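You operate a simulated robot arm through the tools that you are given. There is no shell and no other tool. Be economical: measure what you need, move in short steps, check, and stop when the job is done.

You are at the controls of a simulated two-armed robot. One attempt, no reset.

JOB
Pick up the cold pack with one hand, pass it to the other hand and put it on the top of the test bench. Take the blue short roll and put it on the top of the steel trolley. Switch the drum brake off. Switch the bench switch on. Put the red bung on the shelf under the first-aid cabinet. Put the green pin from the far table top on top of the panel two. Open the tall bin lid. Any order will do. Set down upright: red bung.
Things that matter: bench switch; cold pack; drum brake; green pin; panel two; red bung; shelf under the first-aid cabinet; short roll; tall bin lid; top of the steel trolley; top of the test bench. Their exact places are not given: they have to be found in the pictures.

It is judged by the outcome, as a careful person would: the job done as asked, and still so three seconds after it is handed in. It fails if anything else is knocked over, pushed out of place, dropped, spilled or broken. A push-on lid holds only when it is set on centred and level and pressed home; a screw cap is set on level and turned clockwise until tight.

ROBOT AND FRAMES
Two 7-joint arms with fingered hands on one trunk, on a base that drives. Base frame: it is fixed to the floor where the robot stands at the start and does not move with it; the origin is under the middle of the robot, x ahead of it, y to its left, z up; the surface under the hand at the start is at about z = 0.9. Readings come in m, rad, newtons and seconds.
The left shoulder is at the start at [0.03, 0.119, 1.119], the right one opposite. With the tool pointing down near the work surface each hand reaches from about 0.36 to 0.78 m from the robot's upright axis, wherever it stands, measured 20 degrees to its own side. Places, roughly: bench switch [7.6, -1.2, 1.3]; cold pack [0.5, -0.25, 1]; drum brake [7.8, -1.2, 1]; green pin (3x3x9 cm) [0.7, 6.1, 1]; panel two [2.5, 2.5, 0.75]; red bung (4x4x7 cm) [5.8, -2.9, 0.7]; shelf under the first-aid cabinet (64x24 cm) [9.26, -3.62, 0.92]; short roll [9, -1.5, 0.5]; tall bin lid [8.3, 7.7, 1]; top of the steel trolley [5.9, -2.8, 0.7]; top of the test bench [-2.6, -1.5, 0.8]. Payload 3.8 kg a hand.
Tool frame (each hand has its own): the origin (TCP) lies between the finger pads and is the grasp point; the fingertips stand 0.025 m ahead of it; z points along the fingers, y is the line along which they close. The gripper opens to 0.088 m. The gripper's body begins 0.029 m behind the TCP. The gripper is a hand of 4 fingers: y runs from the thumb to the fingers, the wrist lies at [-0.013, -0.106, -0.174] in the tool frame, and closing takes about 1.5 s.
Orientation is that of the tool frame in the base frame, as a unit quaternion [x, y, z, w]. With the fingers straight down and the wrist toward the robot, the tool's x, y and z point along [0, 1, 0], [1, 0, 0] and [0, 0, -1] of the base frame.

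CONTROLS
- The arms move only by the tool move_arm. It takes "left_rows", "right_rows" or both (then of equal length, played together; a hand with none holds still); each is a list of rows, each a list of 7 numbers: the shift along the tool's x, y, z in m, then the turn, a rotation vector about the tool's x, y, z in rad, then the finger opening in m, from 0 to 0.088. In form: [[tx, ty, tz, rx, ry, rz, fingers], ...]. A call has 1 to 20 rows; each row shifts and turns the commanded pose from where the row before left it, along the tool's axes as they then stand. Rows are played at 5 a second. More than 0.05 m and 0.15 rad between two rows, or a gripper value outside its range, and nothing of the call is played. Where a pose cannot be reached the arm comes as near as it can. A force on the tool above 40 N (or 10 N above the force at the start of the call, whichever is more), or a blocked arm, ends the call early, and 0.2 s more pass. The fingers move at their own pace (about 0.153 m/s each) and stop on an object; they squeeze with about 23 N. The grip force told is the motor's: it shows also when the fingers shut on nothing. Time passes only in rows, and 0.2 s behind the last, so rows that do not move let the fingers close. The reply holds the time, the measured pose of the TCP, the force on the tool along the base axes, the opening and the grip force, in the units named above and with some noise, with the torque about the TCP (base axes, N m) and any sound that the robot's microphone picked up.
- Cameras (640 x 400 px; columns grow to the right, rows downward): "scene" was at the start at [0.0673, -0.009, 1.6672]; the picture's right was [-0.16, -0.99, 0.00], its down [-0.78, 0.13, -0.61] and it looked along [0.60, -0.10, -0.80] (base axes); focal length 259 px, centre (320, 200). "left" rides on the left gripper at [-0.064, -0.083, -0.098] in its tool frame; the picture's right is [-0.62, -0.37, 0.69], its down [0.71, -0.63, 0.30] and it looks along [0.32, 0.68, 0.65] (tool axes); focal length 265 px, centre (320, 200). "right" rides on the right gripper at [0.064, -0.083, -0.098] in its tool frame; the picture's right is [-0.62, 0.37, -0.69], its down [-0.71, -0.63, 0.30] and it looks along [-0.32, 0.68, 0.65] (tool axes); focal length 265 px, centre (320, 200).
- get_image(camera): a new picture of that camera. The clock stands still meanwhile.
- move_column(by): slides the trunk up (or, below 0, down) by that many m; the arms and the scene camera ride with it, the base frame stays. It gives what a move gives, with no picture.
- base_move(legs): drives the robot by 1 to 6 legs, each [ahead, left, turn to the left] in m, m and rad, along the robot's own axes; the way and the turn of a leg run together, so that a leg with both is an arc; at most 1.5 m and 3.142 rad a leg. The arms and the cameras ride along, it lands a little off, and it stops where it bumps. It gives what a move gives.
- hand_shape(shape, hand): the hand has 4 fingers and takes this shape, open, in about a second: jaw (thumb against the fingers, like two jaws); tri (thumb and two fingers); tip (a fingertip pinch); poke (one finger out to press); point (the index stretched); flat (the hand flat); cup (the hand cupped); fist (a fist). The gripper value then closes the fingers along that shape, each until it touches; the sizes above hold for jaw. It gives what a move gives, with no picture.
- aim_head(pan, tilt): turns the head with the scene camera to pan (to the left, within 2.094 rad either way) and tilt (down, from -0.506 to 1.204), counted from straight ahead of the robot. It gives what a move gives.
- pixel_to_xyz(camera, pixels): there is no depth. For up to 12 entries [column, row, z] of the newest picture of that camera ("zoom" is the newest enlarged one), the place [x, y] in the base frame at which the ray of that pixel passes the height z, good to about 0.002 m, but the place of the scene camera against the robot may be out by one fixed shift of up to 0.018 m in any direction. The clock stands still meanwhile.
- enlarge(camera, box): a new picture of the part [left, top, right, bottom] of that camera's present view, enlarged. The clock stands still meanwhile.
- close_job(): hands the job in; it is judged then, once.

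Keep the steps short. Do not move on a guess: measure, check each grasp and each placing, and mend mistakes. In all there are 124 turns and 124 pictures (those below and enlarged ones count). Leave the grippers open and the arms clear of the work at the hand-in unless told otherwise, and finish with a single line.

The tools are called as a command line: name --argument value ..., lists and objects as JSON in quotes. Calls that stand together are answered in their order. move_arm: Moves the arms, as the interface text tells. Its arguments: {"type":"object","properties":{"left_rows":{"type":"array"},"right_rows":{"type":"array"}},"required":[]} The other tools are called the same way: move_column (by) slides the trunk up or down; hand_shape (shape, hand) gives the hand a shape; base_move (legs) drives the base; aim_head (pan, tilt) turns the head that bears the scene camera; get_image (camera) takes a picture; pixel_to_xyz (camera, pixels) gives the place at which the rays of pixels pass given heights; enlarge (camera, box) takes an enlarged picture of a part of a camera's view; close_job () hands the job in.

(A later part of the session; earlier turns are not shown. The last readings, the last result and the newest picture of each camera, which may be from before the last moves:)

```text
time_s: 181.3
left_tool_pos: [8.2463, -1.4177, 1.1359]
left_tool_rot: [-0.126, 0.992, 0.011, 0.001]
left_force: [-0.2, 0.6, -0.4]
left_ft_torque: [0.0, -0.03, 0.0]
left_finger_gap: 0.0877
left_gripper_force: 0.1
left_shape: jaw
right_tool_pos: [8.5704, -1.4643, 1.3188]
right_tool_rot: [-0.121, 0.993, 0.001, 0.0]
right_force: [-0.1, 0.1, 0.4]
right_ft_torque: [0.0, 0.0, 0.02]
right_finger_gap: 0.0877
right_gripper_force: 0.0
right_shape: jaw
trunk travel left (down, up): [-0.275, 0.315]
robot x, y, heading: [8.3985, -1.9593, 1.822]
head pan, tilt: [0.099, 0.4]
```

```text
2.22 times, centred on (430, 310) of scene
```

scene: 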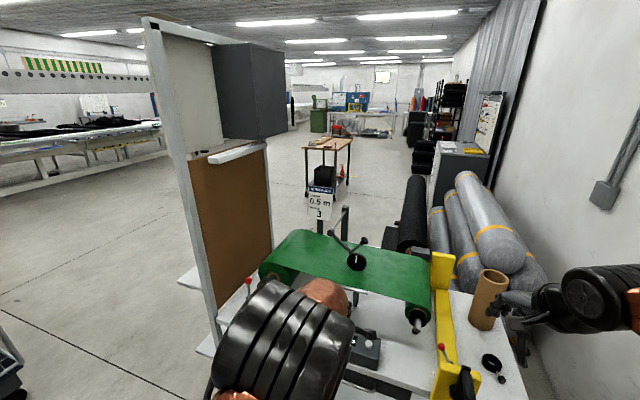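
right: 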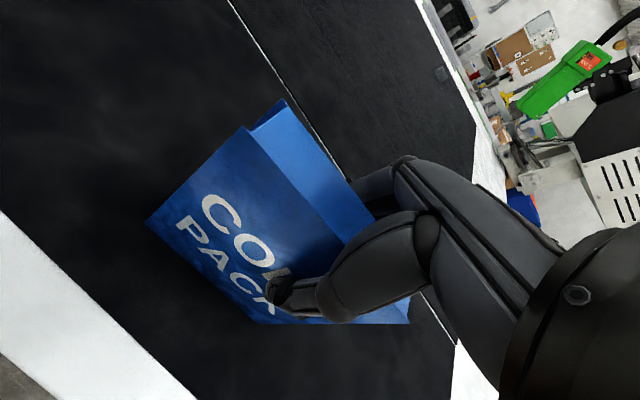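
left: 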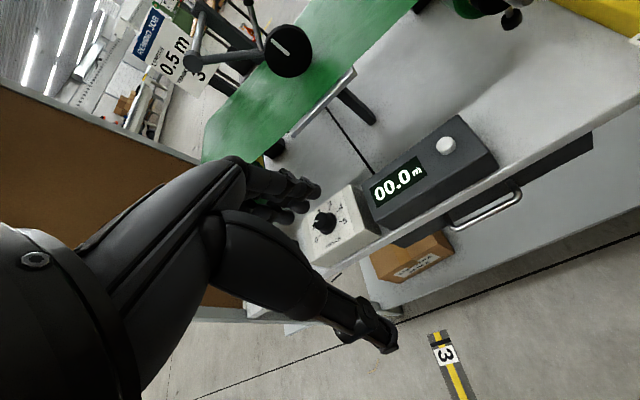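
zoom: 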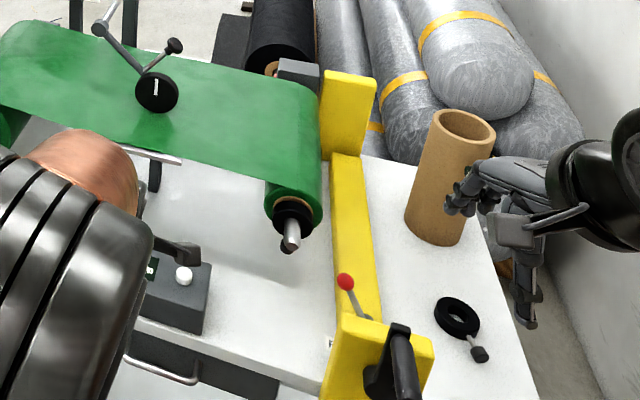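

The left red-ball lever, near (7.75,-1.2), is the drum brake. Raise the trunk for clearance, and move left in front of it.

move_column --by 0.2

base_move --legs '[[0, 0, -0.25], [0, 0.27, 0], [0.1, 0, 0]]'

move_arm --left_rows '[[-0.04, 0, 0, 0, 0, 0, 0.088], [-0.04, 0, 0, 0, 0, 0, 0.088], [-0.04, 0, 0, 0, 0, 0, 0.088], [-0.04, 0, 0, 0, 0, 0, 0.088]]'

aim_head --pan 0.5 --tilt 0.8

get_image --camera "scene"

```text
time_s: 183.5
left_tool_pos: [8.2467, -1.4189, 1.3344]
left_tool_rot: [-0.125, 0.992, 0.011, 0.002]
left_force: [-0.5, 0.1, -0.7]
left_ft_torque: [-0.02, 0.0, 0.0]
left_finger_gap: 0.088
left_gripper_force: 0.1
left_shape: jaw
right_tool_pos: [8.5699, -1.4637, 1.5186]
right_tool_rot: [-0.121, 0.993, 0.0, 0.0]
right_force: [0.3, -0.6, 0.7]
right_ft_torque: [0.02, -0.02, -0.01]
right_finger_gap: 0.0878
right_gripper_force: 0.1
right_shape: jaw
trunk travel left (down, up): [-0.475, 0.115]
robot x, y, heading: [8.402, -1.9579, 1.824]
head pan, tilt: [0.099, 0.4]
```

```text
time_s: 187.0
left_tool_pos: [8.1072, -1.3007, 1.3342]
left_tool_rot: [-0.001, 1.0, 0.011, 0.003]
left_force: [0.3, 0.4, 0.2]
left_ft_torque: [0.01, -0.02, -0.03]
left_finger_gap: 0.0876
left_gripper_force: 0.1
left_shape: jaw
right_tool_pos: [8.4077, -1.424, 1.5198]
right_tool_rot: [0.004, 1.0, 0.0, 0.001]
right_force: [0.1, 0.5, -0.2]
right_ft_torque: [-0.01, 0.01, -0.03]
right_finger_gap: 0.0877
right_gripper_force: 0.1
right_shape: jaw
trunk travel left (down, up): [-0.475, 0.115]
robot x, y, heading: [8.1211, -1.8604, 1.576]
head pan, tilt: [0.099, 0.4]
```

```text
time_s: 188.0
left_tool_pos: [8.2727, -1.3011, 1.3361]
left_tool_rot: [0.0, 1.0, 0.011, 0.002]
left_force: [0.7, -0.3, 0.3]
left_ft_torque: [-0.01, 0.0, -0.02]
left_finger_gap: 0.0878
left_gripper_force: 0.0
left_shape: jaw
right_tool_pos: [8.4113, -1.4254, 1.5178]
right_tool_rot: [0.004, 1.0, 0.0, -0.001]
right_force: [0.6, 0.1, 0.0]
right_ft_torque: [0.01, 0.04, -0.01]
right_finger_gap: 0.0877
right_gripper_force: 0.0
right_shape: jaw
trunk travel left (down, up): [-0.475, 0.115]
robot x, y, heading: [8.1244, -1.8635, 1.575]
head pan, tilt: [0.099, 0.4]
```

```text
time_s: 188.9
left_tool_pos: [8.269, -1.3006, 1.3352]
left_tool_rot: [0.0, 1.0, 0.01, 0.003]
left_force: [-0.3, -0.7, 0.2]
left_ft_torque: [0.07, 0.04, 0.01]
left_finger_gap: 0.0877
left_gripper_force: 0.0
left_shape: jaw
right_tool_pos: [8.4079, -1.4239, 1.5173]
right_tool_rot: [0.004, 1.0, 0.0, 0.0]
right_force: [0.4, 0.5, 0.6]
right_ft_torque: [-0.02, -0.01, -0.02]
right_finger_gap: 0.0876
right_gripper_force: 0.0
right_shape: jaw
trunk travel left (down, up): [-0.475, 0.115]
robot x, y, heading: [8.1213, -1.8595, 1.575]
head pan, tilt: [0.499, 0.799]
```

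```text
68 pictures are left
```

scene: 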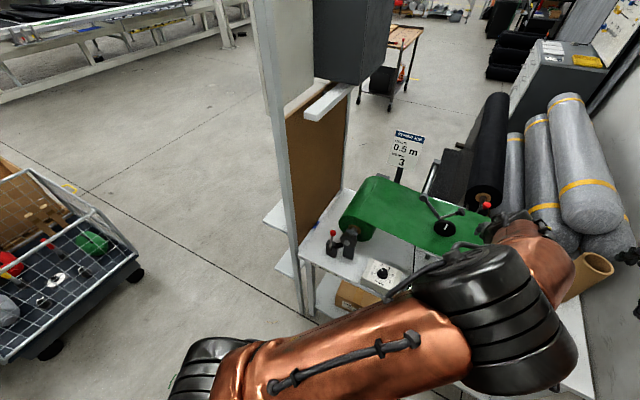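

enlarge --camera "scene" --box '[280, 200, 400, 290]'

pixel_to_xyz --camera "scene" --pixels '[[333, 234, 1.0], [333, 234, 1.05], [333, 252, 0.9], [333, 252, 0.85], [380, 272, 0.9], [302, 253, 0.85], [140, 270, 0]]'

```text
4.44 times, centred on (340, 245) of scene
```

zoom: 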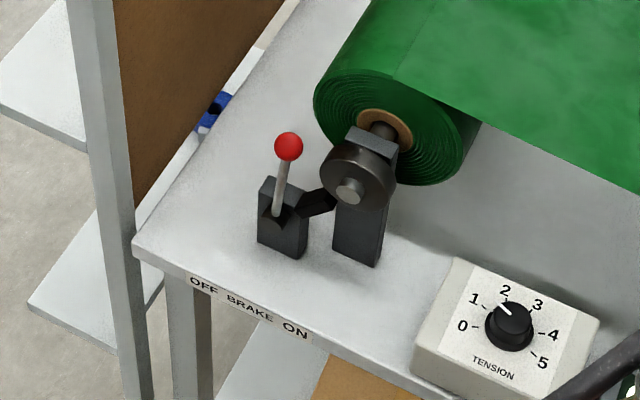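

```text
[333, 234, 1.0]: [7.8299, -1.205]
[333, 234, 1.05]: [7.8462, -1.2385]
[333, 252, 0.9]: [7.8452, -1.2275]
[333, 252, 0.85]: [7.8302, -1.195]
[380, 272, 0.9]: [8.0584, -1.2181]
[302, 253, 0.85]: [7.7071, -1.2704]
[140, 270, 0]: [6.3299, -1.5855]
```

Label reads "OFF BRAKE ON": OFF is to the left (-x); the lever leans right (ON). I'll move the left hand, closed, above and right of the ball and look with its camera.

move_arm --left_rows '[[0.045, 0, 0, 0, 0, 0, 0.0], [0.045, 0, 0, 0, 0, 0, 0.0], [0.045, 0, 0, 0, 0, 0, 0.0], [0.045, 0, 0, 0, 0, 0, 0.0], [0.045, 0, 0, 0, 0, 0, 0.0], [0.045, 0, 0, 0, 0, 0, 0.0], [0.045, 0, 0, 0, 0, 0, 0.0], [0.025, 0.02, 0, 0, 0, 0, 0.0], [0, 0.02, 0.04, 0, 0, 0, 0.0], [0, 0.02, 0.04, 0, 0, 0, 0.0], [0, 0, 0, 0, 0, 0, 0.0]]'

get_image --camera "left"

get_image --camera "scene"

```text
time_s: 191.3
left_tool_pos: [7.9272, -1.2391, 1.2557]
left_tool_rot: [-0.001, 1.0, 0.011, 0.004]
left_force: [0.3, -0.3, 0.6]
left_ft_torque: [0.02, 0.01, 0.03]
left_finger_gap: 0.0
left_gripper_force: 23.1
left_shape: jaw
right_tool_pos: [8.41, -1.4242, 1.5181]
right_tool_rot: [0.004, 1.0, 0.0, 0.0]
right_force: [0.4, -0.3, 0.4]
right_ft_torque: [-0.02, 0.02, 0.02]
right_finger_gap: 0.0875
right_gripper_force: 0.0
right_shape: jaw
trunk travel left (down, up): [-0.475, 0.115]
robot x, y, heading: [8.123, -1.8604, 1.575]
head pan, tilt: [0.499, 0.799]
```

```text
66 pictures are left
```

left: 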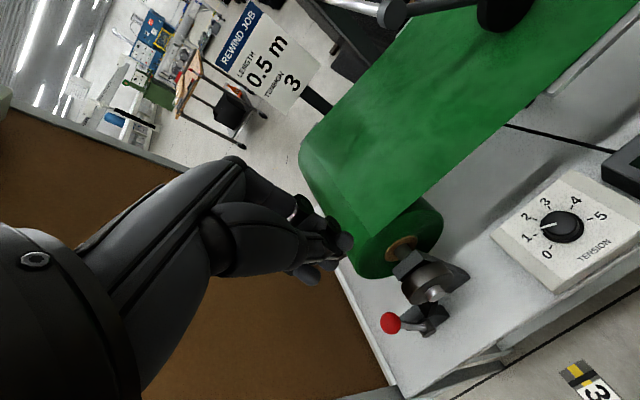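

```text
65 pictures are left
```

scene: 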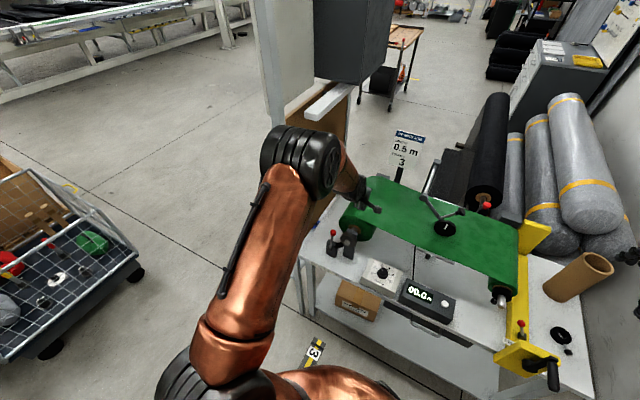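

pixel_to_xyz --camera "left" --pixels '[[390, 323, 0.95], [390, 323, 1.0], [390, 323, 1.05], [434, 293, 0.95], [434, 293, 1.0], [402, 248, 1.0], [438, 213, 1.07], [418, 333, 0.9]]'

pixel_to_xyz --camera "scene" --pixels '[[333, 233, 0.95], [333, 233, 1.0], [333, 233, 1.05], [365, 240, 1.0], [360, 210, 1.0], [353, 235, 0.95]]'

```text
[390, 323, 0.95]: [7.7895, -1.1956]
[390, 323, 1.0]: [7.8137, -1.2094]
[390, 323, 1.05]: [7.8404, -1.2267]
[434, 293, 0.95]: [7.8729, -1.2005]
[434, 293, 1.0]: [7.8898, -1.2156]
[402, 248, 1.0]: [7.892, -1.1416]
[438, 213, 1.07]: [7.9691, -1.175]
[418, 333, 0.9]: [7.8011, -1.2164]
```

```text
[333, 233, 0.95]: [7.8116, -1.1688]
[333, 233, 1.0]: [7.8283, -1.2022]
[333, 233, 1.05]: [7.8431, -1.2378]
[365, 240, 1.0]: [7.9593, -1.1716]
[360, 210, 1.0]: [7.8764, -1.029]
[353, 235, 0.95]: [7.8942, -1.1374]
```

Ball is at about (7.825,-1.216,1.02). Descend right of it with fingertips at z≈1.01, then look before pushing.

move_arm --left_rows '[[0.016, 0.008, 0.04, 0, 0, 0, 0.0], [0.016, 0.008, 0.04, 0, 0, 0, 0.0], [0, 0, 0.04, 0, 0, 0, 0.0], [0, 0, 0.04, 0, 0, 0, 0.0], [0, 0, 0.04, 0, 0, 0, 0.0], [0, 0, 0.02, 0, 0, 0, 0.0], [0, 0, 0, 0, 0, 0, 0.0]]'

get_image --camera "left"

enlarge --camera "scene" --box '[280, 180, 420, 285]'

```text
time_s: 192.9
left_tool_pos: [7.898, -1.217, 1.0349]
left_tool_rot: [-0.001, 1.0, 0.01, 0.004]
left_force: [0.4, 0.1, -0.8]
left_ft_torque: [-0.02, 0.0, -0.01]
left_finger_gap: 0.0002
left_gripper_force: 22.8
left_shape: jaw
right_tool_pos: [8.4097, -1.4236, 1.5188]
right_tool_rot: [0.004, 1.0, 0.001, 0.0]
right_force: [1.0, -0.5, 0.4]
right_ft_torque: [0.01, 0.0, -0.01]
right_finger_gap: 0.0877
right_gripper_force: 0.0
right_shape: jaw
trunk travel left (down, up): [-0.475, 0.115]
robot x, y, heading: [8.1221, -1.864, 1.577]
head pan, tilt: [0.499, 0.799]
```

```text
64 pictures are left
```

left: 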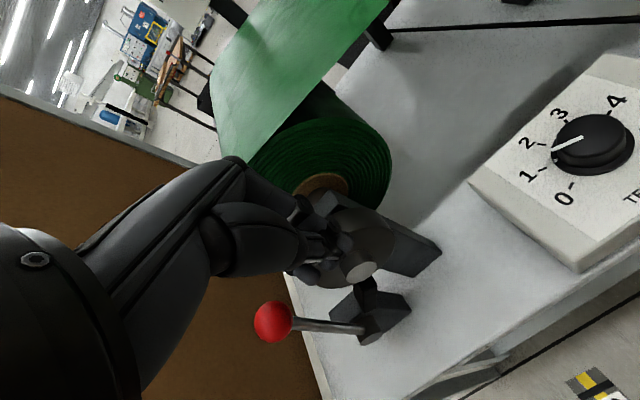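

```text
3.81 times, centred on (350, 232) of scene
```

zoom: 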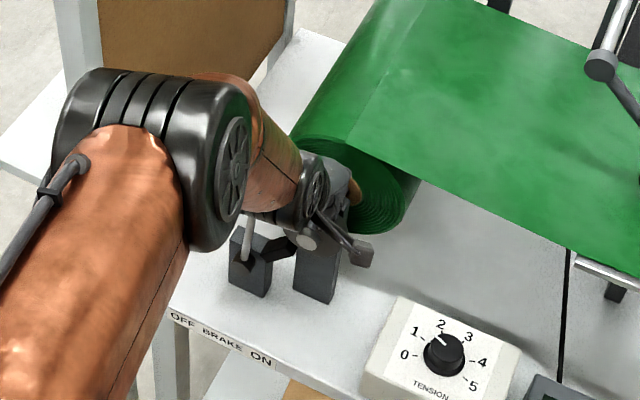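

pixel_to_xyz --camera "left" --pixels '[[273, 322, 1.0], [273, 322, 1.02], [273, 322, 1.04], [362, 330, 0.92], [362, 330, 0.94], [362, 272, 0.97], [362, 272, 0.99]]'

```text
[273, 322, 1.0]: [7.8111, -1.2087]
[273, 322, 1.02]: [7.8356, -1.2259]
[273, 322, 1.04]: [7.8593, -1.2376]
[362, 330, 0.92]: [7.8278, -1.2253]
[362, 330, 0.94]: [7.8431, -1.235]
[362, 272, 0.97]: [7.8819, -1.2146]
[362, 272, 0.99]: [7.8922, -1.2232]
```

Refined ball: (7.816,-1.211,1.004). Lower 7 mm and push left (-x) in small steps.

move_arm --left_rows '[[0.02, 0, 0.0, 0, 0, 0, 0.0], [0.0, 0.003, 0.008, 0, 0, 0, 0.0], [0.015, 0, 0, 0, 0, 0, 0.0], [0.015, 0, 0, 0, 0, 0, 0.0], [0.015, 0, 0, 0, 0, 0, 0.0], [0.015, 0, 0, 0, 0, 0, 0.0], [0.015, 0, 0, 0, 0, 0, 0.0], [0.01, 0, 0, 0, 0, 0, 0.0], [0, 0, 0, 0, 0, 0, 0.0]]'

get_image --camera "left"

```text
time_s: 194.9
left_tool_pos: [7.7933, -1.2145, 1.0267]
left_tool_rot: [0.0, 1.0, 0.011, 0.002]
left_force: [0.9, -0.5, 0.7]
left_ft_torque: [0.03, 0.04, 0.01]
left_finger_gap: 0.0
left_gripper_force: 23.1
left_shape: jaw
right_tool_pos: [8.4107, -1.4241, 1.5189]
right_tool_rot: [0.003, 1.0, 0.0, -0.001]
right_force: [-0.2, -0.4, 0.1]
right_ft_torque: [0.02, 0.01, -0.01]
right_finger_gap: 0.0874
right_gripper_force: 0.1
right_shape: jaw
trunk travel left (down, up): [-0.475, 0.115]
robot x, y, heading: [8.123, -1.8602, 1.571]
head pan, tilt: [0.499, 0.799]
```

```text
62 pictures are left
```

left: 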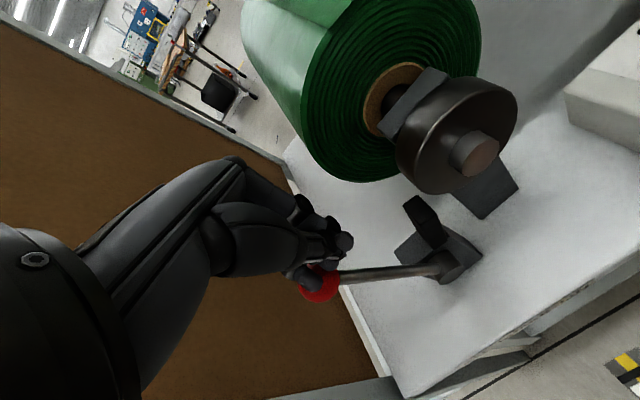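

The lever has moved and the shoe has come off the collar. Push on a little to the stop.

move_arm --left_rows '[[0.01, 0, 0, 0, 0, 0, 0.0], [0.01, 0, 0, 0, 0, 0, 0.0], [0.005, 0, 0, 0, 0, 0, 0.0], [0.005, 0, 0, 0, 0, 0, 0.0], [0.005, 0, 0, 0, 0, 0, 0.0]]'

move_arm --left_rows '[[-0.02, 0, 0, 0, 0, 0, 0.0], [-0.02, 0, -0.03, 0, 0, 0, 0.0], [0, 0, -0.04, 0, 0, 0, 0.0], [0, 0, -0.04, 0, 0, 0, 0.0], [0, 0, -0.04, 0, 0, 0, 0.0], [0, 0, -0.04, 0, 0, 0, 0.0], [-0.04, -0.02, -0.01, 0, 0, 0, 0.0], [-0.04, -0.02, 0, 0, 0, 0, 0.0]]'

get_image --camera "left"

enlarge --camera "scene" --box '[280, 180, 420, 285]'

```text
time_s: 196.1
left_tool_pos: [7.7583, -1.2155, 1.0267]
left_tool_rot: [-0.001, 1.0, 0.01, 0.004]
left_force: [-0.2, 0.1, 1.1]
left_ft_torque: [-0.02, 0.01, 0.02]
left_finger_gap: 0.0
left_gripper_force: 23.3
left_shape: jaw
right_tool_pos: [8.4087, -1.4244, 1.5186]
right_tool_rot: [0.004, 1.0, 0.0, -0.001]
right_force: [0.2, -0.1, -0.2]
right_ft_torque: [0.01, 0.01, 0.0]
right_finger_gap: 0.0878
right_gripper_force: 0.1
right_shape: jaw
trunk travel left (down, up): [-0.475, 0.115]
robot x, y, heading: [8.1178, -1.8607, 1.577]
head pan, tilt: [0.499, 0.799]
```

```text
time_s: 197.9
left_tool_pos: [7.8793, -1.2622, 1.2266]
left_tool_rot: [-0.001, 1.0, 0.011, 0.003]
left_force: [0.2, 0.4, -0.3]
left_ft_torque: [0.0, 0.0, 0.01]
left_finger_gap: 0.0
left_gripper_force: 23.1
left_shape: jaw
right_tool_pos: [8.4116, -1.4248, 1.519]
right_tool_rot: [0.004, 1.0, 0.0, -0.001]
right_force: [-0.6, 0.0, -0.4]
right_ft_torque: [-0.01, 0.02, 0.02]
right_finger_gap: 0.0879
right_gripper_force: 0.1
right_shape: jaw
trunk travel left (down, up): [-0.475, 0.115]
robot x, y, heading: [8.1227, -1.859, 1.576]
head pan, tilt: [0.499, 0.799]
```

```text
61 pictures are left
```

left: 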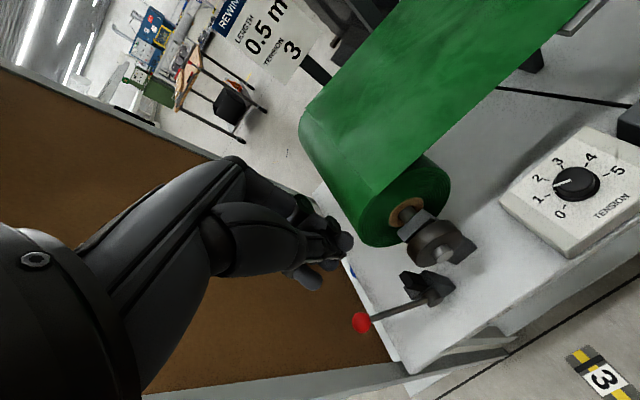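

```text
3.81 times, centred on (350, 232) of scene
```

zoom: 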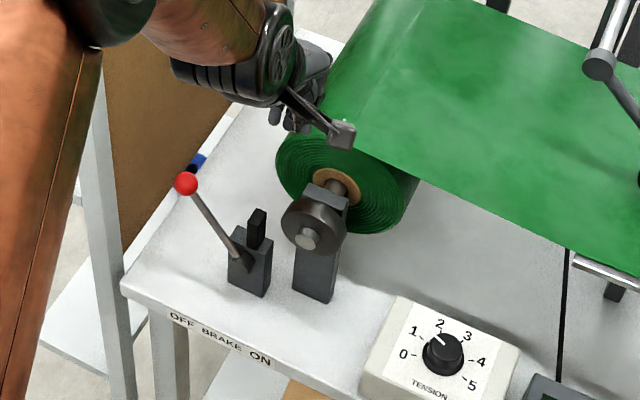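

Brake is OFF now. Next the blue roll: back off, turn to the stand, and lower the trunk partly.

base_move --legs '[[-0.2, 0, 0], [0, 0, -1.575], [0.25, 0.3, 0]]'

aim_head --pan 0.2 --tilt 0.9

get_image --camera "left"

get_image --camera "scene"

```text
time_s: 205.4
left_tool_pos: [8.9808, -1.5212, 1.2268]
left_tool_rot: [0.712, 0.703, 0.005, 0.009]
left_force: [0.3, 1.0, 0.5]
left_ft_torque: [-0.03, 0.0, -0.01]
left_finger_gap: 0.0
left_gripper_force: 22.7
left_shape: jaw
right_tool_pos: [8.81, -2.0511, 1.5189]
right_tool_rot: [0.716, 0.698, 0.0, -0.001]
right_force: [0.1, -0.3, -0.2]
right_ft_torque: [0.0, -0.01, 0.03]
right_finger_gap: 0.0876
right_gripper_force: 0.0
right_shape: jaw
trunk travel left (down, up): [-0.475, 0.115]
robot x, y, heading: [8.3787, -1.7575, -0.014]
head pan, tilt: [0.499, 0.799]
```

```text
time_s: 206.2
left_tool_pos: [8.9827, -1.519, 1.2256]
left_tool_rot: [0.712, 0.702, 0.004, 0.01]
left_force: [0.6, -0.3, 0.0]
left_ft_torque: [0.0, 0.02, -0.01]
left_finger_gap: 0.0
left_gripper_force: 23.1
left_shape: jaw
right_tool_pos: [8.8119, -2.0494, 1.5186]
right_tool_rot: [0.715, 0.699, 0.0, -0.001]
right_force: [-0.1, 0.1, -0.5]
right_ft_torque: [-0.02, 0.05, -0.01]
right_finger_gap: 0.0875
right_gripper_force: 0.1
right_shape: jaw
trunk travel left (down, up): [-0.475, 0.115]
robot x, y, heading: [8.3774, -1.7528, -0.011]
head pan, tilt: [0.201, 0.901]
```

```text
59 pictures are left
```

left: 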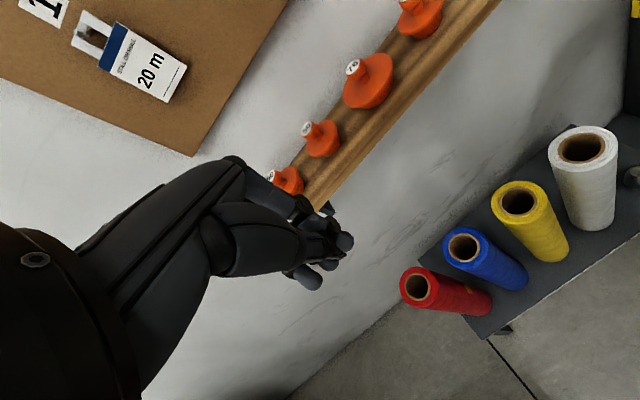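

```text
58 pictures are left
```

scene: 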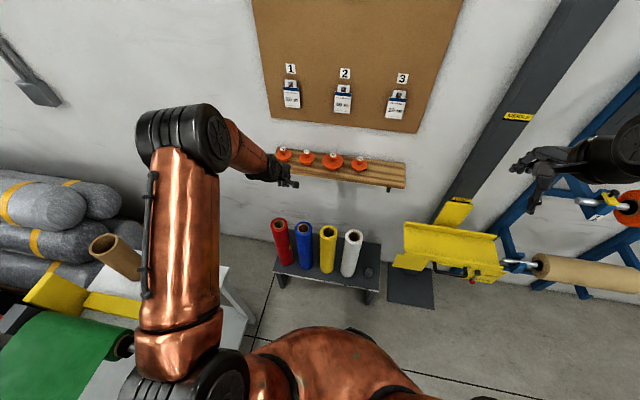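

pixel_to_xyz --camera "scene" --pixels '[[304, 229, 0.75], [304, 229, 0.8], [278, 224, 0.8], [353, 237, 0.8], [340, 176, 1.1], [340, 176, 1.2], [340, 176, 1.3], [305, 277, 0.4]]'

pixel_to_xyz --camera "left" --pixels '[[464, 246, 0.75], [464, 246, 0.8], [417, 287, 0.8], [582, 147, 0.8], [519, 200, 0.8], [330, 205, 1.1], [330, 205, 1.2], [420, 109, 1.1], [420, 109, 1.2], [485, 245, 0.8], [443, 246, 0.8], [464, 246, 0.7]]'

```text
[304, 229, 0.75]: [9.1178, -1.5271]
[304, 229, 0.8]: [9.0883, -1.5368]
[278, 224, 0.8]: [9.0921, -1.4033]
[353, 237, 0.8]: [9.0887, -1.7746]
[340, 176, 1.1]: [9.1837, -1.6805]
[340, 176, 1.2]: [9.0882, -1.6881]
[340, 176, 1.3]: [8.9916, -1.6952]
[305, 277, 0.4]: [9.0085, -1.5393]
```

```text
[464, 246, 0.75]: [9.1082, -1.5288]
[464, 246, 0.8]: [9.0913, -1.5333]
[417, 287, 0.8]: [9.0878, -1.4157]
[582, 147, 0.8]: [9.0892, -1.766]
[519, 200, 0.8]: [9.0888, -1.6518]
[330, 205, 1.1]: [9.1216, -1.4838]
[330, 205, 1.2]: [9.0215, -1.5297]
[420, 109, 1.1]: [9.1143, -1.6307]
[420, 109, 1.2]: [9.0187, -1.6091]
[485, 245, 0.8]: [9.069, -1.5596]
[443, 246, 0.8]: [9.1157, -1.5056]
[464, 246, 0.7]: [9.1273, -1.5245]
```

Blue roll near (9.10,-1.53), top z 0.75–0.8. Lower the trunk 0.25 with the hand open, then look again from closer.

move_arm --left_rows '[[0, 0, 0, 0, 0, 0, 0.088], [-0.01, 0, 0, 0, 0, 0, 0.088], [0, 0, 0, 0, 0, 0, 0.088], [0, 0, 0, 0, 0, 0, 0.088]]'

move_column --by -0.22

get_image --camera "left"

get_image --camera "scene"

```text
time_s: 207.2
left_tool_pos: [8.9826, -1.5289, 1.2265]
left_tool_rot: [0.712, 0.702, 0.005, 0.01]
left_force: [-0.8, 0.4, 0.3]
left_ft_torque: [0.01, -0.02, -0.02]
left_finger_gap: 0.0877
left_gripper_force: 0.0
left_shape: jaw
right_tool_pos: [8.8118, -2.0489, 1.519]
right_tool_rot: [0.715, 0.699, 0.0, 0.0]
right_force: [0.7, -0.9, -0.6]
right_ft_torque: [0.01, -0.01, 0.01]
right_finger_gap: 0.0876
right_gripper_force: 0.0
right_shape: jaw
trunk travel left (down, up): [-0.475, 0.115]
robot x, y, heading: [8.3788, -1.7562, -0.014]
head pan, tilt: [0.201, 0.901]
```

```text
time_s: 209.5
left_tool_pos: [8.9831, -1.5306, 1.0074]
left_tool_rot: [0.712, 0.702, 0.005, 0.011]
left_force: [1.2, 0.7, -0.4]
left_ft_torque: [0.01, 0.0, 0.01]
left_finger_gap: 0.0875
left_gripper_force: 0.0
left_shape: jaw
right_tool_pos: [8.812, -2.0498, 1.2992]
right_tool_rot: [0.715, 0.699, -0.001, 0.0]
right_force: [-0.2, -0.7, 1.1]
right_ft_torque: [0.02, 0.0, -0.03]
right_finger_gap: 0.0876
right_gripper_force: 0.1
right_shape: jaw
trunk travel left (down, up): [-0.255, 0.335]
robot x, y, heading: [8.379, -1.7573, -0.009]
head pan, tilt: [0.201, 0.901]
```

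```text
57 pictures are left
```

left: 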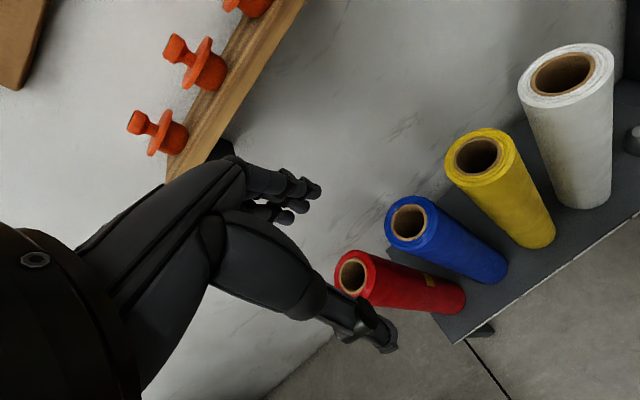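

```text
56 pictures are left
```

scene: 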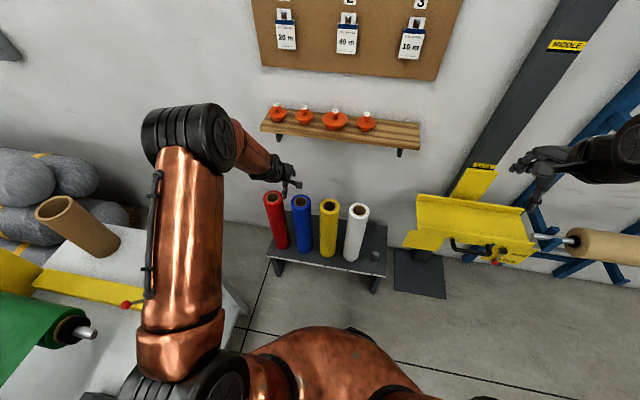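

pixel_to_xyz --camera "left" --pixels '[[409, 222, 0.7], [409, 222, 0.75], [409, 222, 0.8], [386, 224, 0.75], [428, 223, 0.75], [410, 204, 0.75], [409, 240, 0.75], [490, 275, 0.4], [490, 275, 0.3], [490, 275, 0.5]]'

pixel_to_xyz --camera "scene" --pixels '[[301, 202, 0.7], [301, 202, 0.75], [301, 202, 0.8], [305, 250, 0.4]]'

```text
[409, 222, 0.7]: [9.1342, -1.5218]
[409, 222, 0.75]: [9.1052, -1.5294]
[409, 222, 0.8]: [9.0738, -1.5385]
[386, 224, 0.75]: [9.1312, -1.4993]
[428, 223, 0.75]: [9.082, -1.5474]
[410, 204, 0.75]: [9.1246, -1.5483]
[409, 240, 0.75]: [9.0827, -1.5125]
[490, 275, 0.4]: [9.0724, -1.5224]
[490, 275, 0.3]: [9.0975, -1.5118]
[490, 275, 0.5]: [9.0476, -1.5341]
```

```text
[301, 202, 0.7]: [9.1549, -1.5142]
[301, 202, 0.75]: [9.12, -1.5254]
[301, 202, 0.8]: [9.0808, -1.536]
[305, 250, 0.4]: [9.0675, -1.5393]
```

Triangulated: blue roll top at z≈0.74, centre (9.112,-1.528). Drive 0.1 ahead, descend, and check before going round it.

base_move --legs '[[0.1, 0, 0]]'

move_arm --left_rows '[[0, 0, 0.04, 0, 0, 0, 0.088], [0, 0, 0.04, 0, 0, 0, 0.088], [0, 0.01, 0.04, 0, 0, 0, 0.088], [0, 0.01, 0.03, 0, 0, 0, 0.088], [0, 0.008, 0.03, 0, 0, 0, 0.088], [0, 0, 0, 0, 0, 0, 0.088]]'

get_image --camera "left"

```text
time_s: 210.7
left_tool_pos: [9.0834, -1.5322, 1.0068]
left_tool_rot: [0.713, 0.702, 0.004, 0.009]
left_force: [0.0, 0.0, -0.1]
left_ft_torque: [0.01, 0.02, -0.06]
left_finger_gap: 0.0875
left_gripper_force: 0.1
left_shape: jaw
right_tool_pos: [8.9122, -2.0526, 1.2986]
right_tool_rot: [0.715, 0.699, -0.001, -0.001]
right_force: [1.0, 0.1, -0.3]
right_ft_torque: [-0.01, 0.02, -0.03]
right_finger_gap: 0.0876
right_gripper_force: 0.0
right_shape: jaw
trunk travel left (down, up): [-0.255, 0.335]
robot x, y, heading: [8.4791, -1.756, -0.016]
head pan, tilt: [0.201, 0.901]
```

```text
time_s: 212.1
left_tool_pos: [9.1154, -1.5358, 0.8285]
left_tool_rot: [0.713, 0.702, 0.005, 0.01]
left_force: [0.7, -0.3, -0.3]
left_ft_torque: [-0.01, 0.04, -0.01]
left_finger_gap: 0.0878
left_gripper_force: 0.0
left_shape: jaw
right_tool_pos: [8.9116, -2.0519, 1.2985]
right_tool_rot: [0.715, 0.699, 0.0, 0.0]
right_force: [-0.6, 0.0, 0.4]
right_ft_torque: [-0.02, -0.03, 0.01]
right_finger_gap: 0.0877
right_gripper_force: 0.0
right_shape: jaw
trunk travel left (down, up): [-0.255, 0.335]
robot x, y, heading: [8.4783, -1.7549, -0.013]
head pan, tilt: [0.201, 0.901]
```

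```text
55 pictures are left
```

left: 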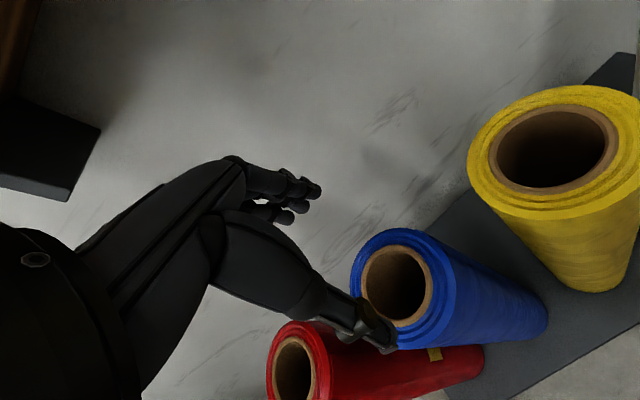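

pixel_to_xyz --camera "left" --pixels '[[403, 289, 0.74], [403, 289, 0.72], [403, 289, 0.76], [397, 284, 0.74], [397, 284, 0.72], [397, 284, 0.7]]'

```text
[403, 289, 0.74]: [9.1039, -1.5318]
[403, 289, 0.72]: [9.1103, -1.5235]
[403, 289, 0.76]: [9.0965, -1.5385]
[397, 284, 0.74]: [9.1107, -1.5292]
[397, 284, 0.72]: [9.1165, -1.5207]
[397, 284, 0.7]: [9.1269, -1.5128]
```

Adjust by (-0.008,+0.006), descend to z≈0.72, and close.

move_arm --left_rows '[[0.006, -0.008, 0.0, 0, 0, 0, 0.088], [0, 0, 0.03, 0, 0, 0, 0.088], [0, 0, 0.03, 0, 0, 0, 0.088], [0, 0, 0.03, 0, 0, 0, 0.088], [0, 0, 0.018, 0, 0, 0, 0.088], [0, 0, 0, 0, 0, 0, 0.0], [0, 0, 0, 0, 0, 0, 0.0], [0, 0, 0, 0, 0, 0, 0.0], [0, 0, 0, 0, 0, 0, 0.0], [0, 0, 0, 0, 0, 0, 0.0], [0, 0, 0, 0, 0, 0, 0.0]]'

get_image --camera "left"

```text
time_s: 213.5
left_tool_pos: [9.1168, -1.5279, 0.7296]
left_tool_rot: [0.711, 0.703, 0.014, 0.017]
left_force: [-5.6, -1.8, 26.1]
left_ft_torque: [-0.08, 0.79, 0.07]
left_finger_gap: 0.0713
left_gripper_force: 23.3
left_shape: jaw
right_tool_pos: [8.9102, -2.0523, 1.2999]
right_tool_rot: [0.715, 0.699, 0.001, 0.0]
right_force: [0.2, -0.4, -0.3]
right_ft_torque: [-0.01, 0.04, 0.0]
right_finger_gap: 0.0878
right_gripper_force: 0.0
right_shape: jaw
trunk travel left (down, up): [-0.255, 0.335]
robot x, y, heading: [8.4821, -1.7532, -0.016]
head pan, tilt: [0.201, 0.901]
stopped in row 7 (left hand): the force on the tool passed its limit at 43 N (the readings are from after the stop); the commanded pose is now the measured one
```

```text
54 pictures are left
```

left: 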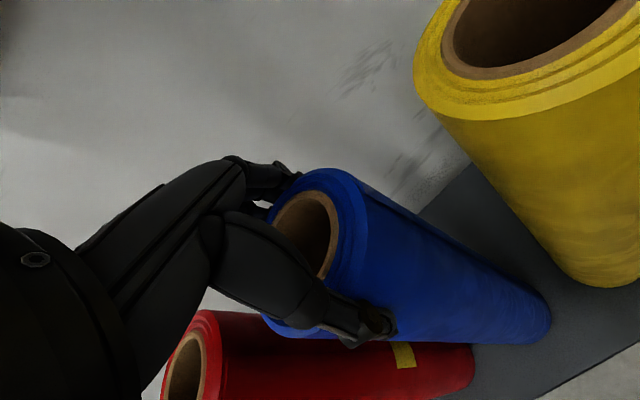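

The palm touched the roll's top. Ease up 6 mm and let the fingers close fully.

move_arm --left_rows '[[0, 0, -0.006, 0, 0, 0, 0.088], [0, 0, 0, 0, 0, 0, 0.088], [0, 0, 0, 0, 0, 0, 0.0], [0, 0, 0, 0, 0, 0, 0.0], [0, 0, 0, 0, 0, 0, 0.0], [0, 0, 0, 0, 0, 0, 0.0], [0, 0, 0, 0, 0, 0, 0.0], [0, 0, 0, 0, 0, 0, 0.0]]'

get_image --camera "left"

```text
time_s: 215.3
left_tool_pos: [9.1135, -1.5275, 0.7299]
left_tool_rot: [0.711, 0.703, 0.011, 0.014]
left_force: [-2.4, 0.1, 1.9]
left_ft_torque: [0.01, -0.04, 0.04]
left_finger_gap: 0.0709
left_gripper_force: 23.4
left_shape: jaw
right_tool_pos: [8.9114, -2.0514, 1.2984]
right_tool_rot: [0.716, 0.698, 0.0, 0.0]
right_force: [0.8, 0.3, -0.5]
right_ft_torque: [0.0, 0.01, -0.03]
right_finger_gap: 0.0878
right_gripper_force: 0.1
right_shape: jaw
trunk travel left (down, up): [-0.255, 0.335]
robot x, y, heading: [8.4781, -1.7595, -0.01]
head pan, tilt: [0.201, 0.901]
```

```text
53 pictures are left
```

left: 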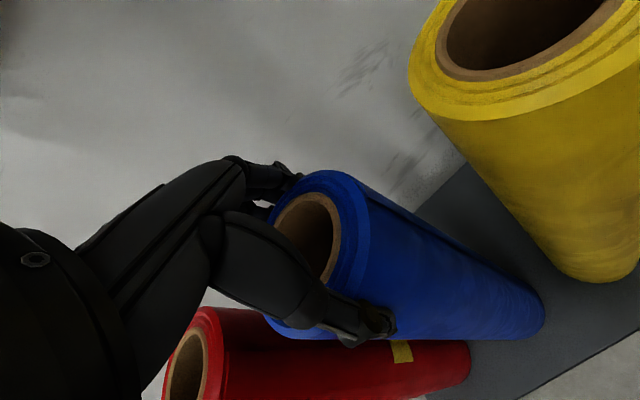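

Gripped. Lift 0.1 straight up and check.

move_arm --left_rows '[[0, 0, -0.01, 0, 0, 0, 0.0], [0, 0, -0.02, 0, 0, 0, 0.0], [0, 0, -0.02, 0, 0, 0, 0.0], [0, 0, -0.025, 0, 0, 0, 0.0], [0, 0, -0.025, 0, 0, 0, 0.0], [0, 0, 0, 0, 0, 0, 0.0]]'

get_image --camera "scene"

```text
time_s: 216.7
left_tool_pos: [9.1092, -1.526, 0.8274]
left_tool_rot: [0.711, 0.703, 0.008, 0.013]
left_force: [0.2, 0.9, -19.2]
left_ft_torque: [-0.04, 0.02, 0.01]
left_finger_gap: 0.0709
left_gripper_force: 23.1
left_shape: jaw
right_tool_pos: [8.9132, -2.0511, 1.2984]
right_tool_rot: [0.716, 0.698, -0.001, 0.0]
right_force: [0.8, 0.5, -0.6]
right_ft_torque: [-0.01, -0.01, -0.01]
right_finger_gap: 0.0877
right_gripper_force: 0.1
right_shape: jaw
trunk travel left (down, up): [-0.255, 0.335]
robot x, y, heading: [8.4781, -1.7566, -0.012]
head pan, tilt: [0.201, 0.901]
```

```text
52 pictures are left
```

scene: 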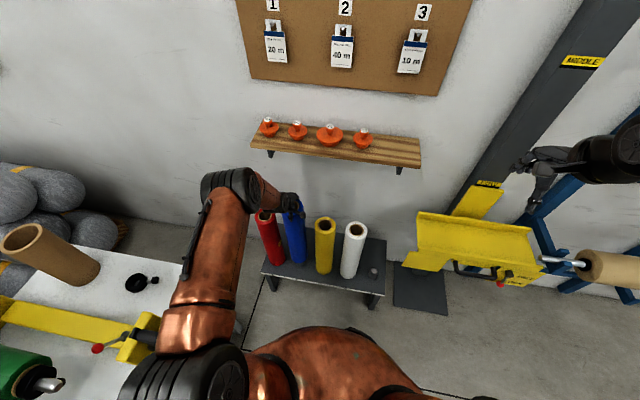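

Lifted (19 N). Back straight off 0.3, raise the trunk so the roll clears, then drive round the cart towards the trolley.

base_move --legs '[[-0.3, 0, 0]]'

move_column --by 0.33

base_move --legs '[[0, 0, -1.56], [0.9, 0.2, 0], [0.95, 0, 0], [0, 0, -1.57], [1.0, 0, 0]]'

aim_head --pan -0.3 --tilt 0.5

get_image --camera "scene"

```text
time_s: 218.8
left_tool_pos: [8.8026, -1.5197, 0.829]
left_tool_rot: [0.71, 0.704, 0.009, 0.014]
left_force: [-1.3, 0.7, -17.5]
left_ft_torque: [-0.05, 0.07, -0.03]
left_finger_gap: 0.0712
left_gripper_force: 23.0
left_shape: jaw
right_tool_pos: [8.6072, -2.0459, 1.2991]
right_tool_rot: [0.714, 0.7, 0.0, 0.0]
right_force: [-0.2, -0.3, -1.2]
right_ft_torque: [0.01, -0.03, -0.02]
right_finger_gap: 0.0877
right_gripper_force: 0.1
right_shape: jaw
trunk travel left (down, up): [-0.255, 0.335]
robot x, y, heading: [8.1693, -1.7524, -0.007]
head pan, tilt: [0.201, 0.901]
```

```text
time_s: 222.0
left_tool_pos: [8.8036, -1.52, 1.1577]
left_tool_rot: [0.711, 0.703, 0.009, 0.013]
left_force: [0.1, 0.0, -18.4]
left_ft_torque: [-0.06, -0.01, -0.01]
left_finger_gap: 0.0712
left_gripper_force: 22.4
left_shape: jaw
right_tool_pos: [8.6076, -2.0456, 1.6281]
right_tool_rot: [0.714, 0.7, -0.001, 0.0]
right_force: [-0.9, -0.4, 0.3]
right_ft_torque: [-0.02, -0.02, 0.01]
right_finger_gap: 0.0879
right_gripper_force: 0.0
right_shape: jaw
trunk travel left (down, up): [-0.585, 0.005]
robot x, y, heading: [8.1735, -1.7519, -0.009]
head pan, tilt: [0.201, 0.901]
```

```text
time_s: 243.8
left_tool_pos: [6.7798, -3.9077, 1.1592]
left_tool_rot: [0.718, -0.695, -0.013, 0.01]
left_force: [-0.5, 0.7, -17.8]
left_ft_torque: [0.05, 0.06, -0.02]
left_finger_gap: 0.0709
left_gripper_force: 23.2
left_shape: jaw
right_tool_pos: [6.9539, -3.3749, 1.629]
right_tool_rot: [0.714, -0.7, 0.001, 0.0]
right_force: [0.6, 0.9, -0.8]
right_ft_torque: [-0.03, 0.0, -0.02]
right_finger_gap: 0.0879
right_gripper_force: 0.0
right_shape: jaw
trunk travel left (down, up): [-0.585, 0.005]
robot x, y, heading: [7.3991, -3.6502, -3.109]
head pan, tilt: [0.201, 0.901]
```

```text
time_s: 244.7
left_tool_pos: [6.7797, -3.9077, 1.1578]
left_tool_rot: [0.718, -0.696, -0.013, 0.008]
left_force: [0.5, 0.5, -18.3]
left_ft_torque: [0.11, 0.0, -0.01]
left_finger_gap: 0.0703
left_gripper_force: 23.0
left_shape: jaw
right_tool_pos: [6.9539, -3.3751, 1.6271]
right_tool_rot: [0.715, -0.699, 0.0, 0.0]
right_force: [0.7, 0.2, -0.5]
right_ft_torque: [0.01, -0.01, 0.01]
right_finger_gap: 0.0875
right_gripper_force: 0.3
right_shape: jaw
trunk travel left (down, up): [-0.585, 0.005]
robot x, y, heading: [7.3984, -3.6499, -3.113]
head pan, tilt: [-0.3, 0.499]
```

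```text
51 pictures are left
```

scene: 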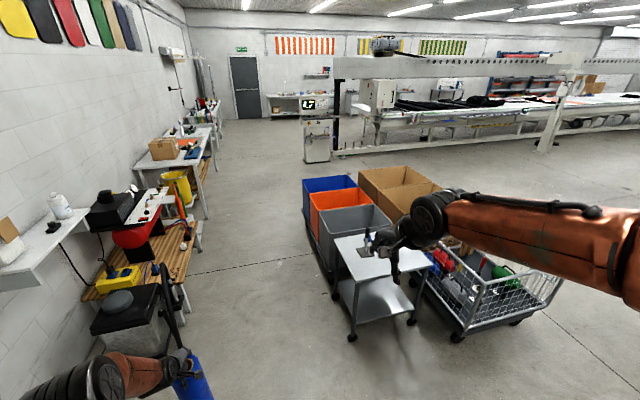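

Roll is held fine. Continue to (6.33,-3.72), turn to face the trolley from a safe distance.

base_move --legs '[[1.06, 0.04, 0], [0, 0, -1.6]]'

aim_head --pan 0.0 --tilt 0.85

get_image --camera "scene"

get_image --camera "left"

```text
time_s: 254.2
left_tool_pos: [6.1308, -3.0809, 1.1579]
left_tool_rot: [0.025, 1.0, 0.015, 0.003]
left_force: [-0.2, 0.3, -18.2]
left_ft_torque: [0.04, -0.01, 0.0]
left_finger_gap: 0.0704
left_gripper_force: 22.7
left_shape: jaw
right_tool_pos: [6.648, -3.2971, 1.6271]
right_tool_rot: [0.03, 1.0, -0.001, -0.001]
right_force: [0.1, 0.2, -0.3]
right_ft_torque: [0.02, -0.02, 0.02]
right_finger_gap: 0.0874
right_gripper_force: 0.1
right_shape: jaw
trunk travel left (down, up): [-0.585, 0.005]
robot x, y, heading: [6.3365, -3.7248, 1.522]
head pan, tilt: [-0.3, 0.499]
```

```text
time_s: 255.0
left_tool_pos: [6.13, -3.0832, 1.1576]
left_tool_rot: [0.024, 1.0, 0.015, 0.003]
left_force: [-0.2, 0.4, -17.2]
left_ft_torque: [0.17, -0.03, -0.05]
left_finger_gap: 0.0706
left_gripper_force: 23.1
left_shape: jaw
right_tool_pos: [6.648, -3.2984, 1.6273]
right_tool_rot: [0.029, 1.0, -0.001, 0.0]
right_force: [0.3, -0.1, 1.1]
right_ft_torque: [-0.02, 0.0, 0.01]
right_finger_gap: 0.0877
right_gripper_force: 0.1
right_shape: jaw
trunk travel left (down, up): [-0.585, 0.005]
robot x, y, heading: [6.3383, -3.7244, 1.523]
head pan, tilt: [0.0, 0.85]
```

```text
50 pictures are left
```

scene: 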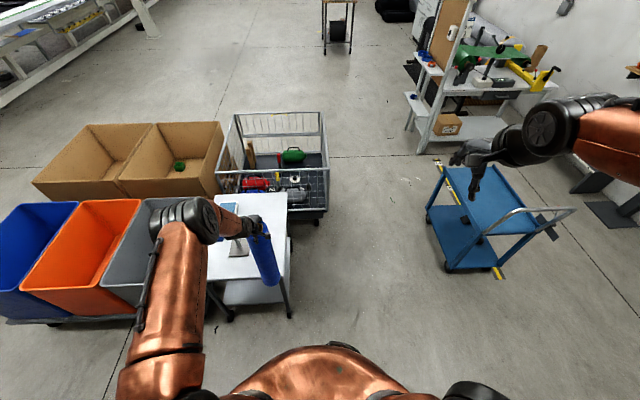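

```text
49 pictures are left
```

left: 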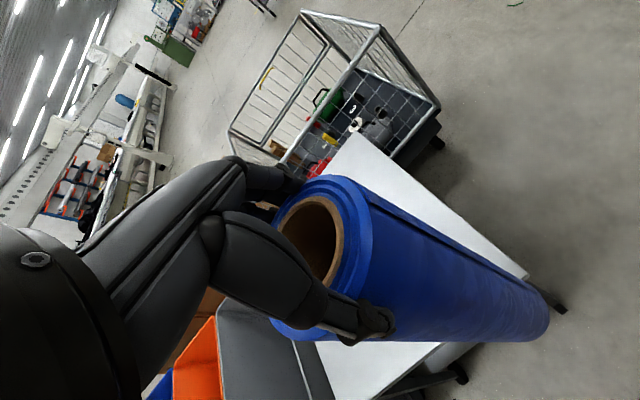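

Move ahead 0.12 and shift the hand left 0.045, aiming at (6.09,-2.96); then lower.

base_move --legs '[[0.12, 0, 0]]'

move_arm --left_rows '[[0.02, 0, 0, 0, 0, 0, 0.0], [0.025, 0, 0, 0, 0, 0, 0.0], [0, 0, 0.02, 0, 0, 0, 0.0], [0, 0, 0, 0, 0, 0, 0.0]]'

get_image --camera "left"

enlarge --camera "scene" --box '[180, 180, 340, 340]'

```text
time_s: 256.2
left_tool_pos: [6.1367, -2.966, 1.1569]
left_tool_rot: [0.023, 1.0, 0.015, 0.003]
left_force: [0.0, -0.3, -17.8]
left_ft_torque: [0.1, -0.02, -0.03]
left_finger_gap: 0.0705
left_gripper_force: 23.7
left_shape: jaw
right_tool_pos: [6.6554, -3.1812, 1.6289]
right_tool_rot: [0.029, 1.0, 0.0, 0.0]
right_force: [-0.1, -0.8, 0.2]
right_ft_torque: [0.0, 0.01, 0.03]
right_finger_gap: 0.0875
right_gripper_force: 0.1
right_shape: jaw
trunk travel left (down, up): [-0.585, 0.005]
robot x, y, heading: [6.3441, -3.6039, 1.523]
head pan, tilt: [0.0, 0.85]
```

```text
time_s: 257.2
left_tool_pos: [6.092, -2.962, 1.1361]
left_tool_rot: [0.024, 1.0, 0.014, 0.005]
left_force: [1.8, -0.6, -18.4]
left_ft_torque: [0.01, -0.26, 0.01]
left_finger_gap: 0.0705
left_gripper_force: 23.1
left_shape: jaw
right_tool_pos: [6.654, -3.1797, 1.6273]
right_tool_rot: [0.029, 1.0, 0.0, 0.0]
right_force: [0.1, -0.1, -0.4]
right_ft_torque: [0.01, 0.01, 0.01]
right_finger_gap: 0.0877
right_gripper_force: 0.1
right_shape: jaw
trunk travel left (down, up): [-0.585, 0.005]
robot x, y, heading: [6.3501, -3.6038, 1.522]
head pan, tilt: [0.0, 0.85]
```

```text
48 pictures are left
```

left: 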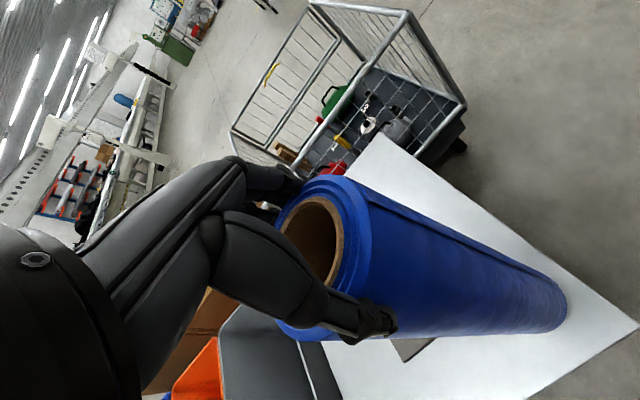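

```text
2.50 times, centred on (260, 260) of scene
```

zoom: 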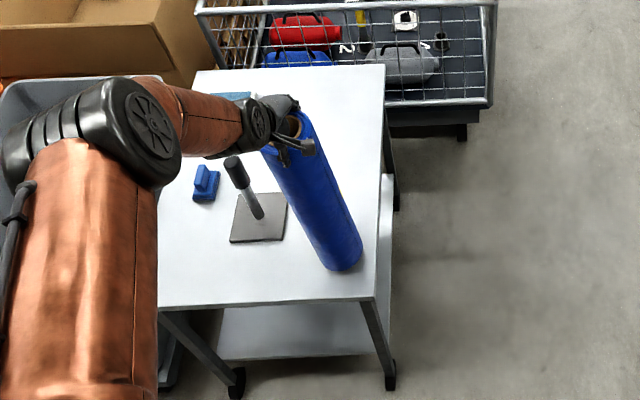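

Well clear of the stand. Lower slowly until contact.

move_arm --left_rows '[[0, 0, 0.01, 0, 0, 0, 0.0], [0, 0, 0.01, 0, 0, 0, 0.0], [0, 0, 0.006, 0, 0, 0, 0.0], [0, 0, 0.005, 0, 0, 0, 0.0], [0, 0, 0.005, 0, 0, 0, 0.0], [0, 0, 0.005, 0, 0, 0, 0.0], [0, 0, 0.005, 0, 0, 0, 0.0], [0, 0, 0.005, 0, 0, 0, 0.0], [0, 0, 0.005, 0, 0, 0, 0.0], [0, 0, 0.005, 0, 0, 0, 0.0], [0, 0, 0.005, 0, 0, 0, 0.0], [0, 0, 0.005, 0, 0, 0, 0.0]]'

```text
time_s: 258.4
left_tool_pos: [6.0876, -2.9555, 1.1143]
left_tool_rot: [0.021, 0.999, 0.027, 0.0]
left_force: [-0.7, -6.1, 25.1]
left_ft_torque: [-1.58, 0.03, 0.01]
left_finger_gap: 0.0706
left_gripper_force: 22.6
left_shape: jaw
right_tool_pos: [6.6543, -3.1841, 1.6297]
right_tool_rot: [0.029, 1.0, 0.001, 0.0]
right_force: [0.0, 0.2, -0.9]
right_ft_torque: [-0.01, 0.0, 0.03]
right_finger_gap: 0.0876
right_gripper_force: 0.1
right_shape: jaw
trunk travel left (down, up): [-0.585, 0.005]
robot x, y, heading: [6.3435, -3.6027, 1.531]
head pan, tilt: [0.0, 0.85]
stopped in row 6 (left hand): the force on the tool passed its limit at 44 N (the readings are from after the stop); the commanded pose is now the measured one
```

Contact with the trolley top. Ease up 4 mm and check that the load is small.

move_arm --left_rows '[[0, 0, -0.003, 0, 0, 0, 0.0], [0, 0, 0, 0, 0, 0, 0.0]]'

enlarge --camera "scene" --box '[180, 180, 340, 340]'

```text
time_s: 259.0
left_tool_pos: [6.0908, -2.9559, 1.1155]
left_tool_rot: [0.022, 0.999, 0.025, 0.0]
left_force: [-1.1, -3.8, 16.2]
left_ft_torque: [-0.94, 0.07, -0.01]
left_finger_gap: 0.0706
left_gripper_force: 23.3
left_shape: jaw
right_tool_pos: [6.6553, -3.1843, 1.6286]
right_tool_rot: [0.029, 1.0, 0.001, -0.001]
right_force: [0.2, -0.5, -0.3]
right_ft_torque: [-0.01, 0.0, 0.0]
right_finger_gap: 0.0878
right_gripper_force: 0.1
right_shape: jaw
trunk travel left (down, up): [-0.585, 0.005]
robot x, y, heading: [6.3462, -3.602, 1.522]
head pan, tilt: [0.0, 0.85]
```

```text
2.50 times, centred on (260, 260) of scene
```

zoom: 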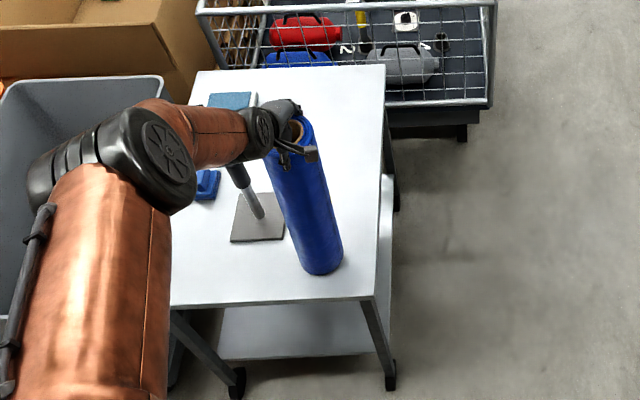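

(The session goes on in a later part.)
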